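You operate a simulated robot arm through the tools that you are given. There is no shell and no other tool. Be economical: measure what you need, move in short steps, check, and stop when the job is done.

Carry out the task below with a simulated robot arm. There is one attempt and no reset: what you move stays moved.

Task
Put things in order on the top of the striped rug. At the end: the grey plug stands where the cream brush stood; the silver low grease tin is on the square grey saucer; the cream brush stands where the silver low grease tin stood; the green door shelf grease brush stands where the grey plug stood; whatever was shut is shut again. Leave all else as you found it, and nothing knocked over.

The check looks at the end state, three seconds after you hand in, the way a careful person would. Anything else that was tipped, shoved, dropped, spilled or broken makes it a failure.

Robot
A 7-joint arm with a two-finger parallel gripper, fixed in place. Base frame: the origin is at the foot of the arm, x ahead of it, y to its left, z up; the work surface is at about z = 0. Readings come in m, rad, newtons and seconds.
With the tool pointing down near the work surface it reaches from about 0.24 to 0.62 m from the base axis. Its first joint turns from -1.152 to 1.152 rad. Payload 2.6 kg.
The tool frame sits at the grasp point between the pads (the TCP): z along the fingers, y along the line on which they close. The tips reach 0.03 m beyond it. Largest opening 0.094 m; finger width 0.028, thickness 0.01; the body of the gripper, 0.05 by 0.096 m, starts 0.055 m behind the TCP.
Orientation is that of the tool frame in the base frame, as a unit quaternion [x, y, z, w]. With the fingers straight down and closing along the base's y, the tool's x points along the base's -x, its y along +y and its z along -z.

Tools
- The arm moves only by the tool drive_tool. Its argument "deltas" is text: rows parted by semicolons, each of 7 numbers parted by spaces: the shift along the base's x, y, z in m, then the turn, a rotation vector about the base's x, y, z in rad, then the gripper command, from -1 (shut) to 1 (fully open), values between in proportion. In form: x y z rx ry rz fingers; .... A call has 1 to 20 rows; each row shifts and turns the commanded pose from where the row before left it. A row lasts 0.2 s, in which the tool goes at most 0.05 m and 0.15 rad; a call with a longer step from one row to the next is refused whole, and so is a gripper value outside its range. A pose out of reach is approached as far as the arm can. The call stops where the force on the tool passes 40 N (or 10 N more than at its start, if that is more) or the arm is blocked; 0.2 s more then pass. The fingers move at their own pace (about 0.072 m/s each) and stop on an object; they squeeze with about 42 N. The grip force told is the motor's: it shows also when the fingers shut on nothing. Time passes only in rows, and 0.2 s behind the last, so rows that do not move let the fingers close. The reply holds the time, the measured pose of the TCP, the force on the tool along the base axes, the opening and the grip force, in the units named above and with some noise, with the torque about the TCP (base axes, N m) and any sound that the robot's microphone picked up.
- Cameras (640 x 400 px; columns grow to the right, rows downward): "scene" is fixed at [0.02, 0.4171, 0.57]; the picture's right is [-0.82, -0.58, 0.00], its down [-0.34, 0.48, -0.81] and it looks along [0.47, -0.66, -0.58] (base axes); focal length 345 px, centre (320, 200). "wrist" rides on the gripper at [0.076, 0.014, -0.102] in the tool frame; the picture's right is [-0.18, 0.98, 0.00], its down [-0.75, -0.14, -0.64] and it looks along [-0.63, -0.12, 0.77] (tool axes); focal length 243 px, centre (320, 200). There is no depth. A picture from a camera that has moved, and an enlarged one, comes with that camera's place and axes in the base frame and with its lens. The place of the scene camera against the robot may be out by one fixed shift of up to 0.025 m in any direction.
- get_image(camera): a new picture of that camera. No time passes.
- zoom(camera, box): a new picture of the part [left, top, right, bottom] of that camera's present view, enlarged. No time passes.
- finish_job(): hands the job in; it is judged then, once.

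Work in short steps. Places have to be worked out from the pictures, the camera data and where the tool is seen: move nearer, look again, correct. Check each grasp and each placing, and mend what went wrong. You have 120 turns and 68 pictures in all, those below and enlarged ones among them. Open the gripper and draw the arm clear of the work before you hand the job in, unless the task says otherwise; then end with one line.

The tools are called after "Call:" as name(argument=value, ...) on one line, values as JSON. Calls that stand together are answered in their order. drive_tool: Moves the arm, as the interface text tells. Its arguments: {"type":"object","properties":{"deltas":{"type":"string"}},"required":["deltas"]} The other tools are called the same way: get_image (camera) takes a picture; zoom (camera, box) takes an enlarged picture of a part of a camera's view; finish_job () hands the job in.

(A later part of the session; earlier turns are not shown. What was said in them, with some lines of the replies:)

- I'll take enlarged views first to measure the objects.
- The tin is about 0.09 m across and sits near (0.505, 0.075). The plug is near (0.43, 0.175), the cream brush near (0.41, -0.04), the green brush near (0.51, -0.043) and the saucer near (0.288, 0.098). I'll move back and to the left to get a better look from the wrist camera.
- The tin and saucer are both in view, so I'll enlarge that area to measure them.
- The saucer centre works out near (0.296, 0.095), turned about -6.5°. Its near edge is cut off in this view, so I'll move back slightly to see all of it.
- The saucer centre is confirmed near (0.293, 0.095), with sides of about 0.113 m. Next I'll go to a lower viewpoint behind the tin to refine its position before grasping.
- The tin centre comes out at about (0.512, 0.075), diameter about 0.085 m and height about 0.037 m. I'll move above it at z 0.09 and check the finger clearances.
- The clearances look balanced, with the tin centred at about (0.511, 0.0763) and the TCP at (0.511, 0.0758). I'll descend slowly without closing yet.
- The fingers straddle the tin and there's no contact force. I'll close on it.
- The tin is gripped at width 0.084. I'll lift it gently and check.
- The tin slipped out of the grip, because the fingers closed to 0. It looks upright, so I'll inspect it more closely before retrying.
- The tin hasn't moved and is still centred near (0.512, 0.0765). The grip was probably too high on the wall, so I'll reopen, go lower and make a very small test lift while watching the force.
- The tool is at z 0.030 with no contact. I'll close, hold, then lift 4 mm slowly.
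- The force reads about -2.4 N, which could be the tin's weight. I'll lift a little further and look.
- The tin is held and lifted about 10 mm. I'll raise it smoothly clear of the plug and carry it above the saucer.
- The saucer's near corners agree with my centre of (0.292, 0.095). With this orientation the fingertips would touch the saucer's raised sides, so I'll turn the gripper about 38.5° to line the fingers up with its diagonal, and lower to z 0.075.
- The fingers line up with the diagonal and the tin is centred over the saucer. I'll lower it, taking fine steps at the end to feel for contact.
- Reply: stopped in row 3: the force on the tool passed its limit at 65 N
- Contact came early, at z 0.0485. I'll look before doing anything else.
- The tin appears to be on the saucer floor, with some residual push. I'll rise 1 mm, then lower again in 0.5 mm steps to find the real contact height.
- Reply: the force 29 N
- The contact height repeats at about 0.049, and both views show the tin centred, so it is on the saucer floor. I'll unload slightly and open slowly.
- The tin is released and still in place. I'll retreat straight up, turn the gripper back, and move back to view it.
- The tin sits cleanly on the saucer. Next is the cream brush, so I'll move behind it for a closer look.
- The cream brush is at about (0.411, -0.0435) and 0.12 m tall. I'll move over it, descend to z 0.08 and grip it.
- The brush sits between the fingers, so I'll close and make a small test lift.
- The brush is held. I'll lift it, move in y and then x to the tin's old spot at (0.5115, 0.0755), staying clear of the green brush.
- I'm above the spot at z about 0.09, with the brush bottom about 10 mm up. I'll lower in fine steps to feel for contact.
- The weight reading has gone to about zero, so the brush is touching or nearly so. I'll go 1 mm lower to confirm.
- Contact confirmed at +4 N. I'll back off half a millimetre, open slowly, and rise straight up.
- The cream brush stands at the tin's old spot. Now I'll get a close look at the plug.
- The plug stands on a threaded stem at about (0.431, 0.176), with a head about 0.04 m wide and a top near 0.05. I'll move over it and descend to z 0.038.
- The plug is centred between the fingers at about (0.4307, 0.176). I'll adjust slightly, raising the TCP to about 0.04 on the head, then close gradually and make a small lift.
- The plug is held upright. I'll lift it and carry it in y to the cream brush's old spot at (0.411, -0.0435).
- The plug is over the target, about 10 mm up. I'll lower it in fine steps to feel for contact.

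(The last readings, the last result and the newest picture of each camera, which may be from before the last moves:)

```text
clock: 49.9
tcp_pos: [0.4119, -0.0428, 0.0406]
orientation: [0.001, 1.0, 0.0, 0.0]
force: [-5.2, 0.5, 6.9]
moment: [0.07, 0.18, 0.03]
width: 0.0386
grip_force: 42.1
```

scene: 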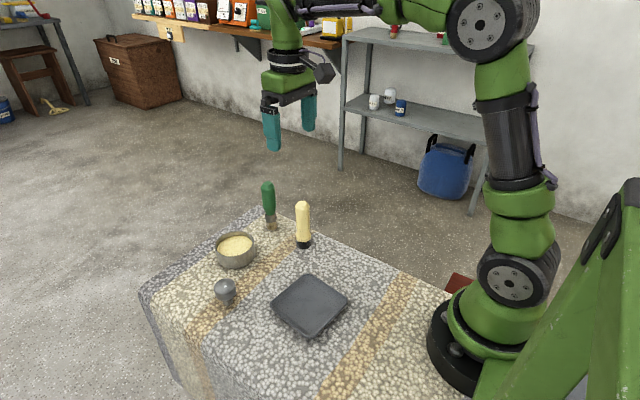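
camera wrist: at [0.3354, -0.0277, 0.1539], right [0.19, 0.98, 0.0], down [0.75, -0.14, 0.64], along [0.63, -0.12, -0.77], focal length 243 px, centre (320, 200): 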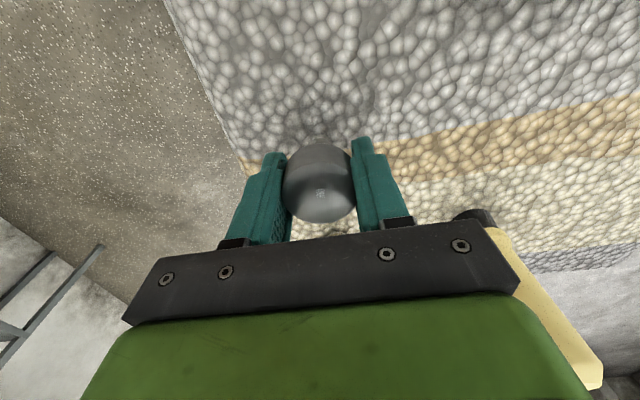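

Contact at z 0.0406, matching the grasp height. I'll unload slightly, open slowly, and rise.

Call:
drive_tool(deltas="0 0 0.0006 0 0 0 -1;0 0 0 0 0 0 -0.1;0 0 0 0 0 0 0.1;0 0 0 0 0 0 0.5;0 0 0 0 0 0 1;0 0 0 0 0 0 1;0 0 0 0 0 0 1;0 0 0.015 0 0 0 1;0 0 0.04 0 0 0 1;0 0 0.05 0 0 0 1;0 0 0.04 0 0 0 1;0 0 0 0 0 0 1")

Call:
get_image(camera="wrist")

Call:
zoom(camera="scene", box=[190, 150, 370, 325])

```text
clock: 52.5
tcp_pos: [0.411, -0.0421, 0.1866]
orientation: [0.0, 1.0, 0.0, 0.0]
force: [-0.4, 0.0, -0.6]
moment: [0.0, 0.02, -0.01]
width: 0.0939
grip_force: 0.2
```

```text
28 pictures are left
camera wrist: at [0.3361, -0.0281, 0.2895], right [0.19, 0.98, 0.0], down [0.75, -0.14, 0.64], along [0.63, -0.12, -0.77], focal length 243 px, centre (320, 200)
```

wrist: 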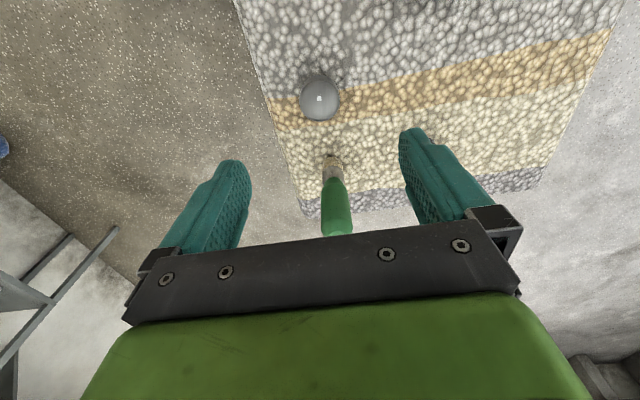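

```text
2.29 times, centred on (280, 238) of scene
camera zoom: at [0.02, 0.4171, 0.57], right [-0.82, -0.58, 0.0], down [-0.34, 0.48, -0.81], along [0.47, -0.66, -0.58], focal length 789 px, centre (411, 114)
```

zoom: 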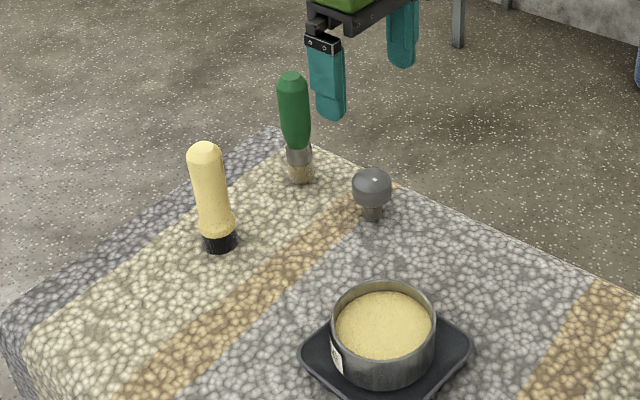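

The plug stands in place. Now I'll measure the green brush.

Call:
zoom(camera="wrist", box=[260, 130, 420, 240])

```text
3.64 times, centred on (340, 185) of wrist
camera zoom: at [0.3361, -0.0281, 0.2895], right [0.19, 0.98, 0.0], down [0.75, -0.14, 0.64], along [0.63, -0.12, -0.77], focal length 882 px, centre (247, 254)
```

zoom: 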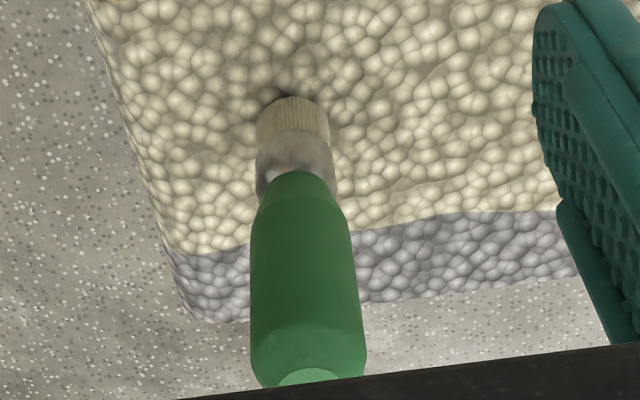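

The green brush is at about (0.513, -0.044) and about 0.13 m tall. I'll move over it, descend to z 0.088 and check.

Call:
drive_tool(deltas="0.015 0 0.02 0 0 0 1;0.03 0 0 0 0 0 1;0.03 -0.001 0 0 0 0 1;0.027 0 0 0 0 0 1;0 0 -0.03 0 0 0 1;0 0 -0.03 0 0 0 1;0 0 -0.03 0 0 0 1;0 0 -0.028 0 0 0 1;0 0 0 0 0 0 1;0 0 0 0 0 0 1")

Call:
zoom(camera="wrist", box=[140, 0, 500, 260])

Call:
zoom(camera="scene", box=[220, 130, 340, 250])

```text
clock: 54.7
tcp_pos: [0.5143, -0.0439, 0.0879]
orientation: [0.001, 1.0, 0.0, 0.0]
force: [-0.9, -0.2, 0.5]
moment: [0.03, 0.01, 0.05]
width: 0.094
grip_force: 0.0
```

```text
1.54 times, centred on (320, 130) of wrist
camera zoom: at [0.4386, -0.0297, 0.1904], right [0.19, 0.98, 0.0], down [0.75, -0.14, 0.64], along [0.63, -0.12, -0.77], focal length 373 px, centre (320, 308)
```

zoom: 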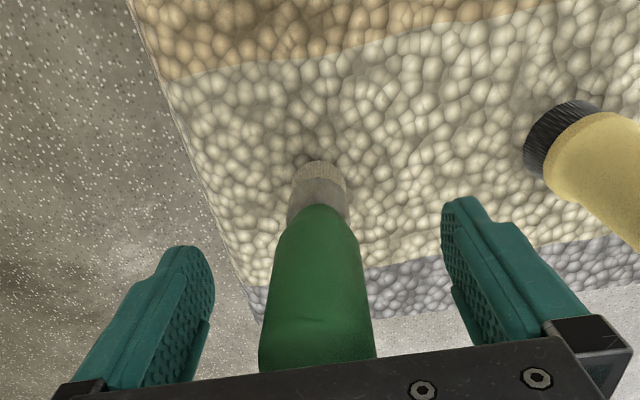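

```text
3.33 times, centred on (280, 190) of scene
camera zoom: at [0.02, 0.4171, 0.57], right [-0.82, -0.58, 0.0], down [-0.34, 0.48, -0.81], along [0.47, -0.66, -0.58], focal length 1150 px, centre (453, 233)
```

zoom: 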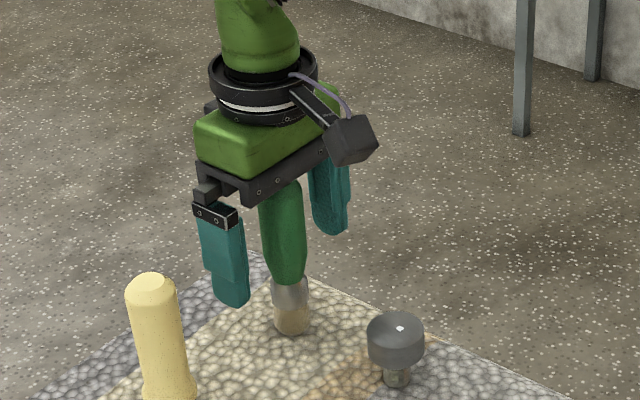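

The green brush is centred at about (0.514, -0.043). I'll close gradually and do a test lift.

Call:
drive_tool(deltas="0 0 0 0 0 0 0.4;0 0 0 0 0 0 0;0 0 0 0 0 0 -0.2;0 0 0 0 0 0 -1;0 0 0 0 0 0 -1;0 0 0 0 0 0 -1;0 0 0.004 0 0 0 -1;0 0 0.006 0 0 0 -1;0 0 0 0 0 0 -1")

Call:
zoom(camera="scene", box=[220, 130, 340, 250])

```text
clock: 56.7
tcp_pos: [0.5136, -0.0427, 0.0986]
orientation: [0.001, 1.0, 0.0, 0.001]
force: [0.2, -0.4, -0.6]
moment: [0.02, -0.02, 0.0]
width: 0.0309
grip_force: 42.2
```

```text
3.33 times, centred on (280, 190) of scene
camera zoom: at [0.02, 0.4171, 0.57], right [-0.82, -0.58, 0.0], down [-0.34, 0.48, -0.81], along [0.47, -0.66, -0.58], focal length 1150 px, centre (453, 233)
```

zoom: 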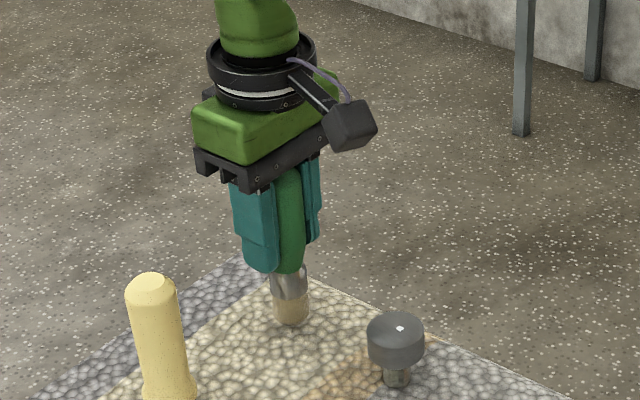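

The brush is held and upright. I'll lift it well above the cream brush, cross to the plug's old spot at (0.431, 0.1757), and descend most of the way.

Call:
drive_tool(deltas="0 0 0.03 0 0 0 -1;0 0 0.035 0 0 0 -1;0 0 0.035 0 0 0 -1;0 0 0.035 0 0 0 -1;-0.008 0.02 0 0 0 0 -1;-0.0125 0.033 0 0 0 0 -1;-0.0125 0.033 0 0 0 0 -1;-0.0125 0.033 0 0 0 0 -1;-0.0125 0.033 0 0 0 0 -1;-0.0125 0.033 0 0 0 0 -1;-0.0125 0.0335 0 0 0 0 -1;0 0 -0.03 0 0 0 -1;0 0 -0.035 0 0 0 -1;0 0 -0.035 0 0 0 -1;0 0 -0.025 0 0 0 -1;0 0 -0.01 0 0 0 -1;0 0 0 0 0 0 -1")

Call:
zoom(camera="scene", box=[180, 170, 330, 310])

```text
clock: 60.3
tcp_pos: [0.4296, 0.1743, 0.0997]
orientation: [0.0, 1.0, 0.001, 0.0]
force: [0.1, -0.4, -1.5]
moment: [-0.01, -0.02, 0.05]
width: 0.0305
grip_force: 41.8
```

```text
2.86 times, centred on (255, 240) of scene
camera zoom: at [0.02, 0.4171, 0.57], right [-0.82, -0.58, 0.0], down [-0.34, 0.48, -0.81], along [0.47, -0.66, -0.58], focal length 986 px, centre (506, 86)
```

zoom: 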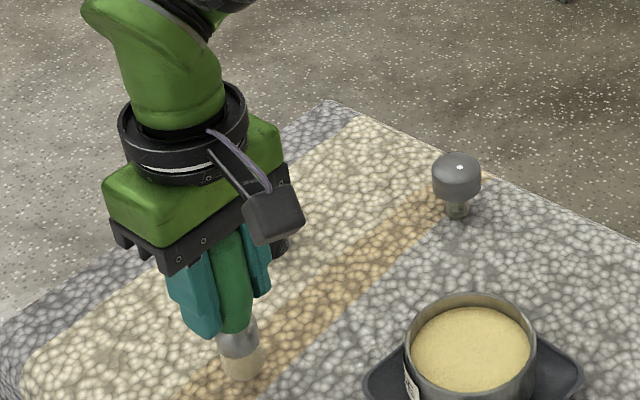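

The gripper hides the cream brush from the scene camera here. I'll check the wrist view for it and for placement before lowering.

Call:
get_image(camera="wrist")

Call:
drive_tool(deltas="0.001 0.0005 -0.004 0 0 0 -1;0 0 -0.003 0 0 0 -1;0 0 -0.001 0 0 0 -1;0 0 0 0 0 0 -1")

```text
21 pictures are left
camera wrist: at [0.355, 0.1889, 0.201], right [0.19, 0.98, 0.0], down [0.75, -0.14, 0.64], along [0.63, -0.12, -0.77], focal length 243 px, centre (320, 200)
```

wrist: 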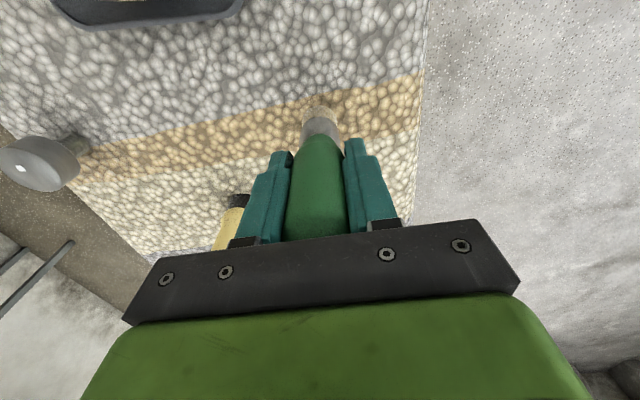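

```text
clock: 61.3
tcp_pos: [0.4311, 0.1749, 0.0897]
orientation: [0.001, 1.0, 0.0, 0.0]
force: [-0.3, -0.3, -0.7]
moment: [0.01, 0.02, 0.01]
width: 0.0304
grip_force: 41.8
```

The cream brush is still standing. I'll continue down in 1 mm steps until contact.

Call:
drive_tool(deltas="0 0 -0.001 0 0 0 -1;0 0 0 0 0 0 -1")

Call:
drive_tool(deltas="0 0 -0.001 0 0 0 -1;0 0 0 0 0 0 -1")

```text
clock: 61.9
tcp_pos: [0.4301, 0.1751, 0.0888]
orientation: [0.002, 1.0, 0.0, 0.0]
force: [-0.1, 0.0, 0.1]
moment: [0.05, -0.03, 0.0]
width: 0.0305
grip_force: 41.4
```

```text
clock: 62.5
tcp_pos: [0.4318, 0.1745, 0.0883]
orientation: [0.001, 1.0, 0.0, 0.0]
force: [-0.9, -0.4, 4.2]
moment: [-0.27, 0.07, 0.01]
width: 0.03
grip_force: 42.4
```

Contact at z about 0.088, as expected. I'll unload slightly, open slowly, and rise clear.

Call:
drive_tool(deltas="0 0 0.0005 0 0 0 -1;0 0 0 0 0 0 -0.2;0 0 0 0 0 0 0;0 0 0 0 0 0 0.5;0 0 0 0 0 0 1;0 0 0 0 0 0 1;0 0 0 0 0 0 1;0 0 0.02 0 0 0 1;0 0 0.04 0 0 0 1;0 0 0.05 0 0 0 1;0 0 0.04 0 0 0 1;-0.03 0 0.03 0 0 0 1;-0.04 0 0.02 0 0 0 1;-0.04 0 0 0 0 0 1;0 0 0 0 0 0 1")

Call:
get_image(camera="wrist")

Call:
zoom(camera="scene", box=[190, 150, 370, 345])

```text
clock: 65.7
tcp_pos: [0.3202, 0.1736, 0.2885]
orientation: [0.001, 1.0, 0.001, 0.0]
force: [0.6, 0.4, 0.4]
moment: [0.01, 0.03, -0.03]
width: 0.094
grip_force: 0.0
```

```text
20 pictures are left
camera wrist: at [0.2459, 0.1896, 0.3907], right [0.19, 0.98, 0.0], down [0.75, -0.14, 0.64], along [0.63, -0.12, -0.77], focal length 243 px, centre (320, 200)
```

wrist: 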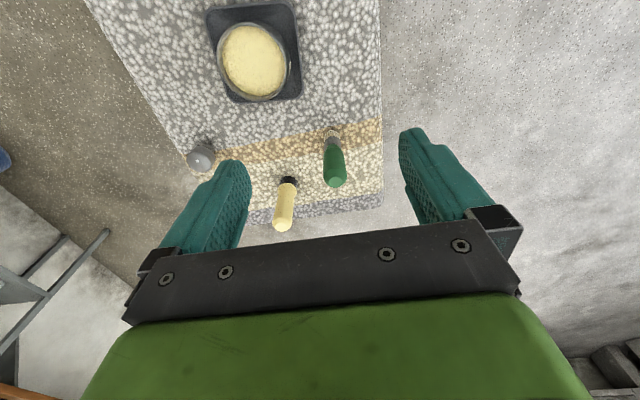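

```text
2.05 times, centred on (280, 248) of scene
camera zoom: at [0.02, 0.4171, 0.57], right [-0.82, -0.58, 0.0], down [-0.34, 0.48, -0.81], along [0.47, -0.66, -0.58], focal length 708 px, centre (402, 103)
```

zoom: 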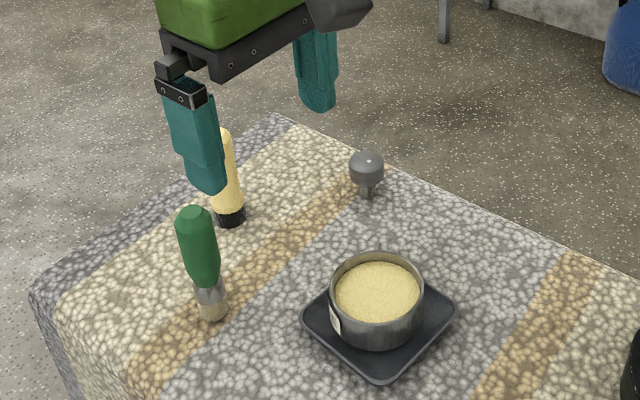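

All four items are standing in their target places, the saucer hasn't moved, and the gripper is open and clear. Nothing was shut to begin with, so I'm handing in.

Call:
finish_job()

```text
The job is handed in.
```

The job is handed in: the grey plug, cream brush and green brush stand in their new places, the grease tin is on the square grey saucer, and nothing was knocked over; the tin slipped out of the first grip but stayed upright and unspilled.
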